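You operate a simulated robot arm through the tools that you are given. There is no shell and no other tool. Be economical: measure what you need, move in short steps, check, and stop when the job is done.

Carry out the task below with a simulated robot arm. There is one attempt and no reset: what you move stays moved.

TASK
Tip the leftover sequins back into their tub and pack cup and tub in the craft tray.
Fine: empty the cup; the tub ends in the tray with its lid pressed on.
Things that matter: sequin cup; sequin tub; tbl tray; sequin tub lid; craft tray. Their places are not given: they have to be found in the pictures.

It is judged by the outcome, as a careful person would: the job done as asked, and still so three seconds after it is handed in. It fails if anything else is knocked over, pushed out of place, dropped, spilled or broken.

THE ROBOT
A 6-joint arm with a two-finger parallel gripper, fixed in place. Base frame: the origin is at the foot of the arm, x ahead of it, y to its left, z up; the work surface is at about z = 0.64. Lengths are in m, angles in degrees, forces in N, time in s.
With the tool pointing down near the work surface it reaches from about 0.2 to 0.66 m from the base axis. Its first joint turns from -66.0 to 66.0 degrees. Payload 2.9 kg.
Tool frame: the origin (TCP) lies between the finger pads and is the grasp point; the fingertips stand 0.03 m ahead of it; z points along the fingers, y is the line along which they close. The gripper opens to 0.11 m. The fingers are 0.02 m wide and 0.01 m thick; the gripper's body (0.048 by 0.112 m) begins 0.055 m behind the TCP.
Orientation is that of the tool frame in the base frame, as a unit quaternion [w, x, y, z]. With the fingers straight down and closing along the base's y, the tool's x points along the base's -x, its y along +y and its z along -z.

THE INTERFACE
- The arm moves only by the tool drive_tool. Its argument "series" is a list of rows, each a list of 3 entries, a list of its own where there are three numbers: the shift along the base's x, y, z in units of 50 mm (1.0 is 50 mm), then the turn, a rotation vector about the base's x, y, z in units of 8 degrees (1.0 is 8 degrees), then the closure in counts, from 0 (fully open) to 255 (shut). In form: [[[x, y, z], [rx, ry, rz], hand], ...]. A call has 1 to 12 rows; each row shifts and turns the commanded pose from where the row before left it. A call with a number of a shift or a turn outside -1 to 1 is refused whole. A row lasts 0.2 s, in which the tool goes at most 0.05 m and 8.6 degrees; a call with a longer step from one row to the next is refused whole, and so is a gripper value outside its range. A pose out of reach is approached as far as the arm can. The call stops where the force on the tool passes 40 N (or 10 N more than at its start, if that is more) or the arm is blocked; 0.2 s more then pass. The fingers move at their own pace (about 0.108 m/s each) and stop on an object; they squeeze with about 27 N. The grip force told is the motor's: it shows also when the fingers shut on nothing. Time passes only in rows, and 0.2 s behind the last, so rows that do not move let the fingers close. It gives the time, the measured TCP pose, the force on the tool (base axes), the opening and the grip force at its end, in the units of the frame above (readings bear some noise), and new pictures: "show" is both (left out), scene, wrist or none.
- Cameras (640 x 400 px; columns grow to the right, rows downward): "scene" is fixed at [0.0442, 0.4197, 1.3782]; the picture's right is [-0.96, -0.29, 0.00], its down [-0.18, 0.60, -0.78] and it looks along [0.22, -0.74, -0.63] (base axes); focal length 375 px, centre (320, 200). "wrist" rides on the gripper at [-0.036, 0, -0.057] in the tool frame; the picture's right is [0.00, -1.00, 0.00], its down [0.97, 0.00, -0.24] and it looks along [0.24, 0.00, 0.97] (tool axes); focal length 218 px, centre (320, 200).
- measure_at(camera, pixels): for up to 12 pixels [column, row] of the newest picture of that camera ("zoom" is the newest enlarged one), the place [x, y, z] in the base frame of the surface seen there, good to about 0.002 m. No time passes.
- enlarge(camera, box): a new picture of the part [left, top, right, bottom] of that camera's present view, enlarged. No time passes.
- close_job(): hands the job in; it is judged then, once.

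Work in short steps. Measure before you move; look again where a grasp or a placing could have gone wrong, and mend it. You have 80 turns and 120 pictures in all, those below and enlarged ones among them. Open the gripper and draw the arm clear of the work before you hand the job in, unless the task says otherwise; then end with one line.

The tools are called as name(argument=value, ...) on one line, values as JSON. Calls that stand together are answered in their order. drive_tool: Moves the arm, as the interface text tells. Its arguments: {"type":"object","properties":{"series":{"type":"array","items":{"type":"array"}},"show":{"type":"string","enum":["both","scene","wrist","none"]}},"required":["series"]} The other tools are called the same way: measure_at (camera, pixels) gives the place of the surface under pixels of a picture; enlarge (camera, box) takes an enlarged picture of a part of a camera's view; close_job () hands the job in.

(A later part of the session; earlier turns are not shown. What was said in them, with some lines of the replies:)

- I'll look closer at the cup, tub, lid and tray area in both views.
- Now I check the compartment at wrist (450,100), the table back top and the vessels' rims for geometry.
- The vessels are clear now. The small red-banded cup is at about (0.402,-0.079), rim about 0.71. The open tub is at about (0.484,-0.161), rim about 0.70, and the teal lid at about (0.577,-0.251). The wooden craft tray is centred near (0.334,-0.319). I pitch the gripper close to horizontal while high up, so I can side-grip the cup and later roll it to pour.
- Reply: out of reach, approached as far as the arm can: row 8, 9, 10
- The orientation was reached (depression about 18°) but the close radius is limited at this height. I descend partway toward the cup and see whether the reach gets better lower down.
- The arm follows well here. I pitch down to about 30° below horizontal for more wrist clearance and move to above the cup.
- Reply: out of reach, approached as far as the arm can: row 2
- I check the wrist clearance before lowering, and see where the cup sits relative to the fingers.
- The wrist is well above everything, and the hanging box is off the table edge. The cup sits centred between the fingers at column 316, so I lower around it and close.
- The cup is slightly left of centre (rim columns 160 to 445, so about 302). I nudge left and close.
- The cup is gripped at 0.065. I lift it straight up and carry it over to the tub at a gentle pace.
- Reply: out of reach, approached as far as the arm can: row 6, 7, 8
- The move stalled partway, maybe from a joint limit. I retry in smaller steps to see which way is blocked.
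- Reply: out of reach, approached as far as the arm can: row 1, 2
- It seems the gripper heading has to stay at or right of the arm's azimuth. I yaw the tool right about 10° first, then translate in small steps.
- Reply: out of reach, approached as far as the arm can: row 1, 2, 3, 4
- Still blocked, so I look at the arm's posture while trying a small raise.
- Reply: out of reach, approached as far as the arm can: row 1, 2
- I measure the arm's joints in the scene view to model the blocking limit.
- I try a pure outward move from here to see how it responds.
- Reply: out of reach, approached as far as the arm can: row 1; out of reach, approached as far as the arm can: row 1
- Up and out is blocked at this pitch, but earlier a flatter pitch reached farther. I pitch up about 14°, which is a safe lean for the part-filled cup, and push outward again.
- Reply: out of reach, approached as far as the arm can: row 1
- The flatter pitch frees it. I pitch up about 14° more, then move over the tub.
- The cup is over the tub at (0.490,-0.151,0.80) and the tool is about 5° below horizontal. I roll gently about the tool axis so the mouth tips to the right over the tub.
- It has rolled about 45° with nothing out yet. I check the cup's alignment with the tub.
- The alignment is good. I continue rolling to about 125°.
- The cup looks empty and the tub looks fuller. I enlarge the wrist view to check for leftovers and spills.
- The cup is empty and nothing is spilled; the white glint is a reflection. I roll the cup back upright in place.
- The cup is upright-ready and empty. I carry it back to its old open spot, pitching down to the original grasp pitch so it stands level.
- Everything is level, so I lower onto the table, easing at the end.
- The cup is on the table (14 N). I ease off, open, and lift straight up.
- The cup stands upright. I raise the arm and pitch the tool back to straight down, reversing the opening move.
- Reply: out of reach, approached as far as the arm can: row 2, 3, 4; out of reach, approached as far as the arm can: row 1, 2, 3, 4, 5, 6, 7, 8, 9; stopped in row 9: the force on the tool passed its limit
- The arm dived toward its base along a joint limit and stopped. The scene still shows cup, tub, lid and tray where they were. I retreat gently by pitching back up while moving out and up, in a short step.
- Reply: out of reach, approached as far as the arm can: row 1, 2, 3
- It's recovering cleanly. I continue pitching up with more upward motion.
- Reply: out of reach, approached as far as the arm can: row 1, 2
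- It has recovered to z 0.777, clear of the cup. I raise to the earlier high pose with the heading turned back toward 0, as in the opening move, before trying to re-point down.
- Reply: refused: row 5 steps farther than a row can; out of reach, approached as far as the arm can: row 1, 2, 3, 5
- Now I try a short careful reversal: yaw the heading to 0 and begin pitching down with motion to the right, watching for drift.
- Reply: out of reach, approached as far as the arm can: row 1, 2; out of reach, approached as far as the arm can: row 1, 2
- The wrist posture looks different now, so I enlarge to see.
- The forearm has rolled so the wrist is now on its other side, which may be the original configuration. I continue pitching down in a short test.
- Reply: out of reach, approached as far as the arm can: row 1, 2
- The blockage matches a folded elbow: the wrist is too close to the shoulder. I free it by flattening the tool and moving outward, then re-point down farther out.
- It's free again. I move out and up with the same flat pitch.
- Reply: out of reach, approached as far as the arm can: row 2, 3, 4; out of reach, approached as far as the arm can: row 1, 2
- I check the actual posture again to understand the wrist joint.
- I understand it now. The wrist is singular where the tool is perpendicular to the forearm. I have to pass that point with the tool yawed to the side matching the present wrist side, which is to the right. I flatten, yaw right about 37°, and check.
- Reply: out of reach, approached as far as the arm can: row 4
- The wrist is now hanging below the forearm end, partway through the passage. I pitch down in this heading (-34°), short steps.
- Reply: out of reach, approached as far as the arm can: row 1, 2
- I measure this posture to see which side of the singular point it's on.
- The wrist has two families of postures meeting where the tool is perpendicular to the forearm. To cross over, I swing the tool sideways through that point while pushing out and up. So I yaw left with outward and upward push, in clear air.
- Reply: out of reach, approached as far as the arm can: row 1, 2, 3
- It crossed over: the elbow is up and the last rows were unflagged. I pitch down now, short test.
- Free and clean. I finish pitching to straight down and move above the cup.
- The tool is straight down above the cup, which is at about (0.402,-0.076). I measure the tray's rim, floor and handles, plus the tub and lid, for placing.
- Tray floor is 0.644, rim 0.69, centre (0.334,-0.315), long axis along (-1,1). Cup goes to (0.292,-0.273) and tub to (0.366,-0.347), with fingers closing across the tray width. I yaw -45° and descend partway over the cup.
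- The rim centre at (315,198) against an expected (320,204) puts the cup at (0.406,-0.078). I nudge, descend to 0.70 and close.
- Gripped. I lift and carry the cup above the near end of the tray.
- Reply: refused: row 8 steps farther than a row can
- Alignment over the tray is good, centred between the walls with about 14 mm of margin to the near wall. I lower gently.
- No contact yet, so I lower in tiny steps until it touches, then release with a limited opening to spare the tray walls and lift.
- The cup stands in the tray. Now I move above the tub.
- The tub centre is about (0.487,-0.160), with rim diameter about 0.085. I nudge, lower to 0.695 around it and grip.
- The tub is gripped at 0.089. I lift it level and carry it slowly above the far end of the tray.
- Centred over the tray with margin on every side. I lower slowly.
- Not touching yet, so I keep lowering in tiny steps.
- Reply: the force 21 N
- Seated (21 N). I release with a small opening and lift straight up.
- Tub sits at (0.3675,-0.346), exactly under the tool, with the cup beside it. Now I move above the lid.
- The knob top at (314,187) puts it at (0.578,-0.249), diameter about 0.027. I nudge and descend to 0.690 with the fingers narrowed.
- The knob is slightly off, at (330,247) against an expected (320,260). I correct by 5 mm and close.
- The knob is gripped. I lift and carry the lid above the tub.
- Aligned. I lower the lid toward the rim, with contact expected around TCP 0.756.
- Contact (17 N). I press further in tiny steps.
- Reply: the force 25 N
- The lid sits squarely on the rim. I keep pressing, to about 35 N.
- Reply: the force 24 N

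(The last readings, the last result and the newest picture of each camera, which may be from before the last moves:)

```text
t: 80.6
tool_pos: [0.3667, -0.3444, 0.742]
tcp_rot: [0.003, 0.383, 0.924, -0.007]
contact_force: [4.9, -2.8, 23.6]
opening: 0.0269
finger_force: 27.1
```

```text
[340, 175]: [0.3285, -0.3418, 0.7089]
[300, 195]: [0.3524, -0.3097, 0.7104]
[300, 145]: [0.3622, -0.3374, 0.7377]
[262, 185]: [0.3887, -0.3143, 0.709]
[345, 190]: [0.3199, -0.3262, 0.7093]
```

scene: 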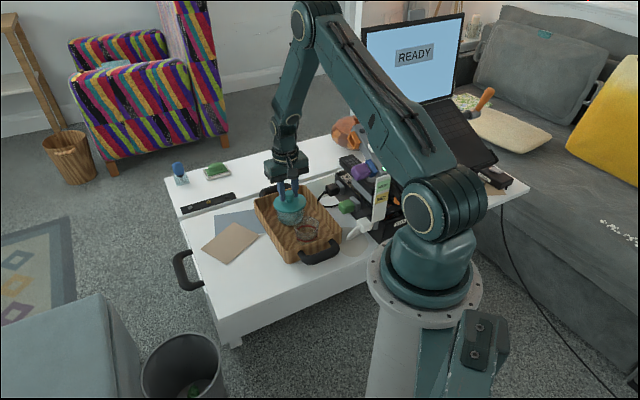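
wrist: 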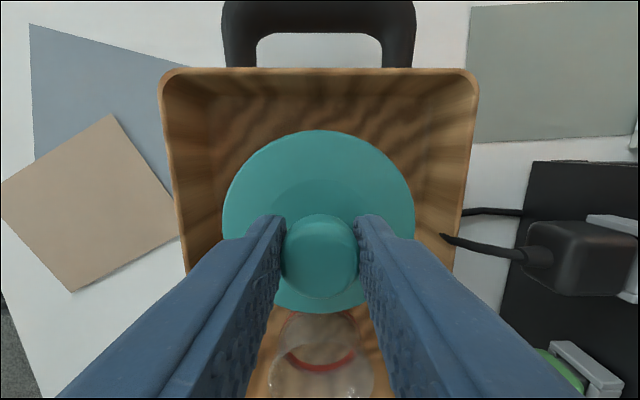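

Force has levelled off around 24 N, so the fingers may be slipping on the knob. I release, close the fingers, and press on top of the knob instead.

drive_tool(series=[[[0, 0, 0.02], [0, 0, 0], 180], [[0, 0, 0], [0, 0, 0], 130], [[0, 0, 0.5], [0, 0, 0], 130], [[0, 0, 0.6], [0, 0, 0], 130], [[0, 0, 0], [0, 0, 0], 255], [[0, 0, 0], [0, 0, 0], 255], [[0, 0, 0], [0, 0, 0], 255]])

enlarge(camera="scene", box=[240, 150, 350, 270])

```text
t: 82.2
tool_pos: [0.3662, -0.3442, 0.798]
tcp_rot: [0.002, 0.384, 0.923, -0.008]
contact_force: [0.5, 0.1, -0.8]
opening: 0.0001
finger_force: 27.1
```

scene: 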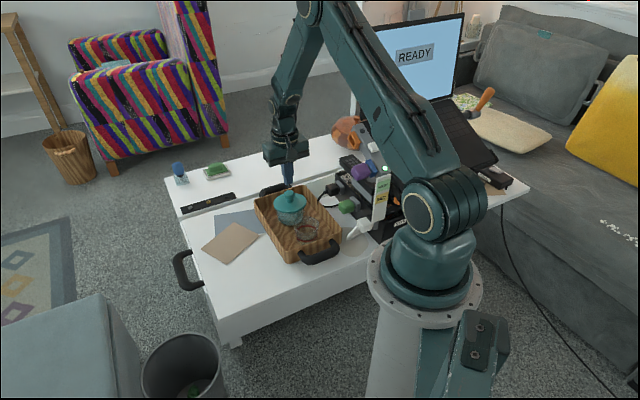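
wrist: 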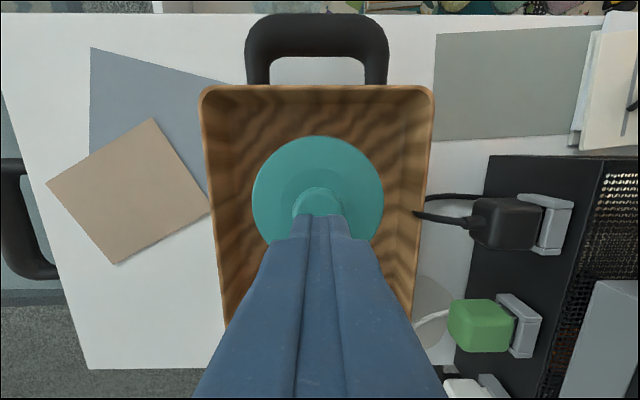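

```text
3.33 times, centred on (295, 210) of scene
```

zoom: 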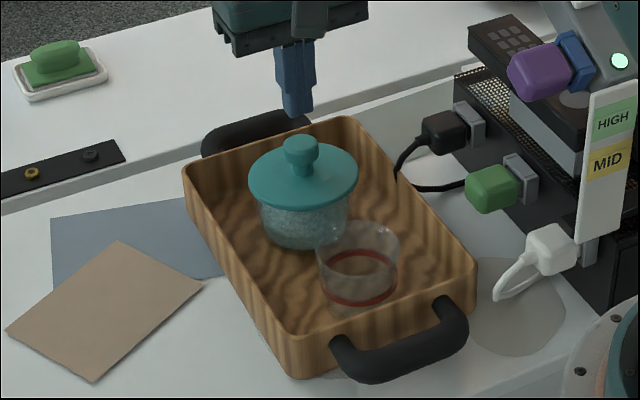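

I measure the knob before pressing, so the push goes through its centre.

measure_at(camera="zoom", pixels=[[301, 142], [290, 145], [313, 145], [302, 152], [262, 185], [345, 185], [303, 203], [303, 175]])

measure_at(camera="wrist", pixels=[[318, 195], [300, 200], [338, 200], [318, 145], [260, 190], [378, 190]])

```text
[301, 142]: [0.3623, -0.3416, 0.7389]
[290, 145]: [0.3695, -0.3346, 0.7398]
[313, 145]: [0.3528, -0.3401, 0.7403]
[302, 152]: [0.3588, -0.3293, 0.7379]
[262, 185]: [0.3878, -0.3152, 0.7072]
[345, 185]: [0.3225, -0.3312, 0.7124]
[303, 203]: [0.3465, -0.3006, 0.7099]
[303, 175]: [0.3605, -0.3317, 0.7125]
```

```text
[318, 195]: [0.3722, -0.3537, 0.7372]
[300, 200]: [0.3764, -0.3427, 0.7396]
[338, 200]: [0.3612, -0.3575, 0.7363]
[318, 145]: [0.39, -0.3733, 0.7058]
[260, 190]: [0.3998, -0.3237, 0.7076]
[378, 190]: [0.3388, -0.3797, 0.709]
```

The knob centre matches the tool at (0.366,-0.344). I press down on it with closed fingers.

drive_tool(series=[[[0, 0, -0.4], [0, 0, 0], 255], [[0, 0, -0.15], [0, 0, 0], 255], [[0, 0, -0.04], [0, 0, 0], 255], [[0, 0, -0.04], [0, 0, 0], 255], [[0, 0, 0], [0, 0, 0], 255]], show="none")

```text
t: 83.4
tool_pos: [0.3667, -0.346, 0.7681]
tcp_rot: [0.004, 0.383, 0.924, -0.008]
contact_force: [-4.5, 2.9, 28.4]
opening: 0.0002
finger_force: 27.2
```

drive_tool(series=[[[0, 0, -0.02], [0, 0, 0], 255], [[0, 0, -0.02], [0, 0, 0], 255], [[0, 0, 0], [0, 0, 0], 255]], show="none")

drive_tool(series=[[[0, 0, -0.02], [0, 0, 0], 255], [[0, 0, -0.02], [0, 0, 0], 255], [[0, 0, 0], [0, 0, 0], 255]], show="none")

```text
t: 83.8
tool_pos: [0.367, -0.3458, 0.7688]
tcp_rot: [0.004, 0.383, 0.924, -0.009]
contact_force: [-0.4, 1.0, 9.3]
opening: 0.0
finger_force: 27.2
stopped in row 2: the force on the tool passed its limit (the readings are from after the stop); the commanded pose is now the measured one
```

```text
t: 84.6
tool_pos: [0.3669, -0.3472, 0.7663]
tcp_rot: [0.003, 0.383, 0.924, -0.009]
contact_force: [-1.0, -2.1, 4.0]
opening: 0.0
finger_force: 27.1
```

It exceeded 40 N and then gave slightly, so the lid likely snapped down. I press once more to confirm it's solid.

drive_tool(series=[[[0, 0, -0.03], [0, 0, 0], 255], [[0, 0, -0.02], [0, 0, 0], 255], [[0, 0, -0.02], [0, 0, 0], 255], [[0, 0, 0], [0, 0, 0], 255]], show="none")

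```text
t: 85.5
tool_pos: [0.3666, -0.3471, 0.7652]
tcp_rot: [0.004, 0.383, 0.924, -0.008]
contact_force: [-0.8, 1.1, 8.0]
opening: 0.0001
finger_force: 26.3
stopped in row 4: the force on the tool passed its limit (the readings are from after the stop); the commanded pose is now the measured one
```

Solid beyond 40 N now. I raise clear and inspect.

drive_tool(series=[[[0, 0, 0.6], [0, 0, 0], 255], [[0, 0, 0.9], [0, 0, 0], 200], [[0, 0, 0.9], [0, 0, 0], 100], [[0, 0, 0.8], [0, 0, 0], 0], [[0.4, 0.6, 0.3], [0, 0, 0], 0], [[0.4, 0.6, 0.3], [0, 0, 0], 0], [[0, 0, 0], [0, 0, 0], 0]])

enlarge(camera="scene", box=[240, 150, 350, 270])

measure_at(camera="zoom", pixels=[[301, 142], [262, 185], [345, 185], [303, 203], [260, 165], [340, 165], [280, 155]])

```text
t: 87.1
tool_pos: [0.4079, -0.287, 0.9541]
tcp_rot: [0.004, 0.384, 0.923, -0.008]
contact_force: [0.7, -0.1, -0.5]
opening: 0.1102
finger_force: 0.0
```

scene: 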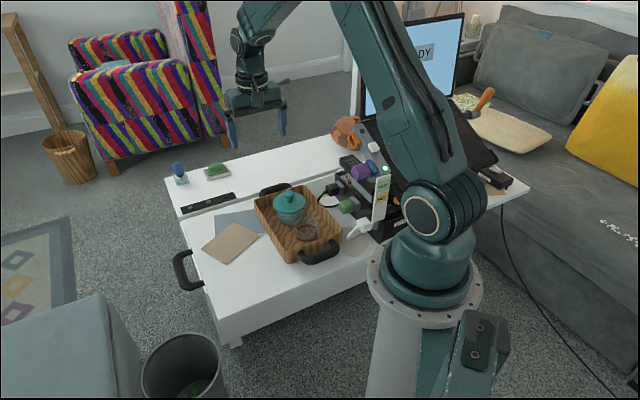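
wrist: 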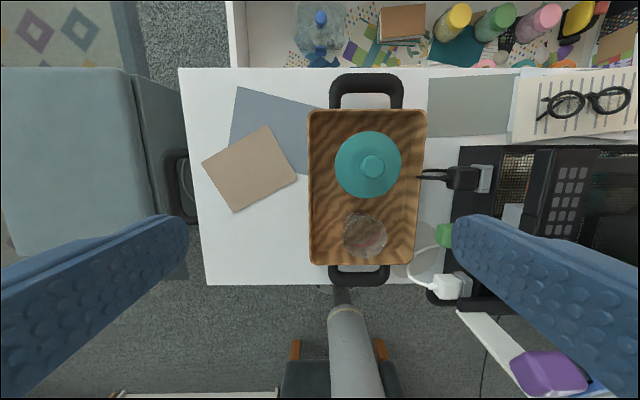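

```text
3.33 times, centred on (295, 210) of scene
```

zoom: 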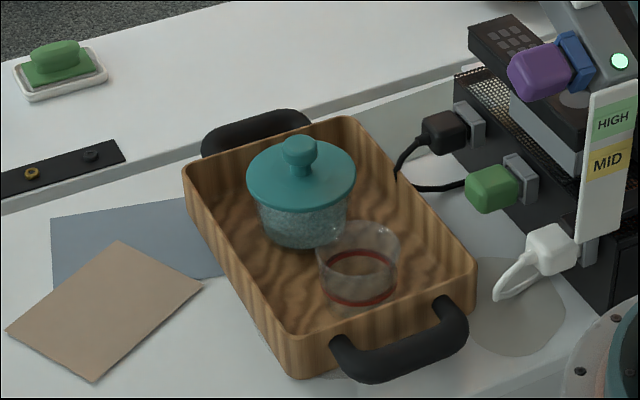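

```text
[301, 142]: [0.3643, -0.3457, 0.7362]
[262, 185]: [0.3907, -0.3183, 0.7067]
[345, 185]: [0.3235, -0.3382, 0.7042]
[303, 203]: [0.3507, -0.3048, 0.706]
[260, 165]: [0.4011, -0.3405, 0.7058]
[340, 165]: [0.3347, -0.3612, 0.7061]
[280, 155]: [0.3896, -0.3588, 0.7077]
```

The lid is now level, reading about 0.706 all round and solid under 40 N. The tub and the empty cup are both in the craft tray, nothing else is disturbed, and the arm is clear with the gripper open. I hand in.

close_job()

```text
The job is handed in.
```

The sequins are back in the tub with its lid pressed on, and the tub and the empty cup are both standing in the craft tray.
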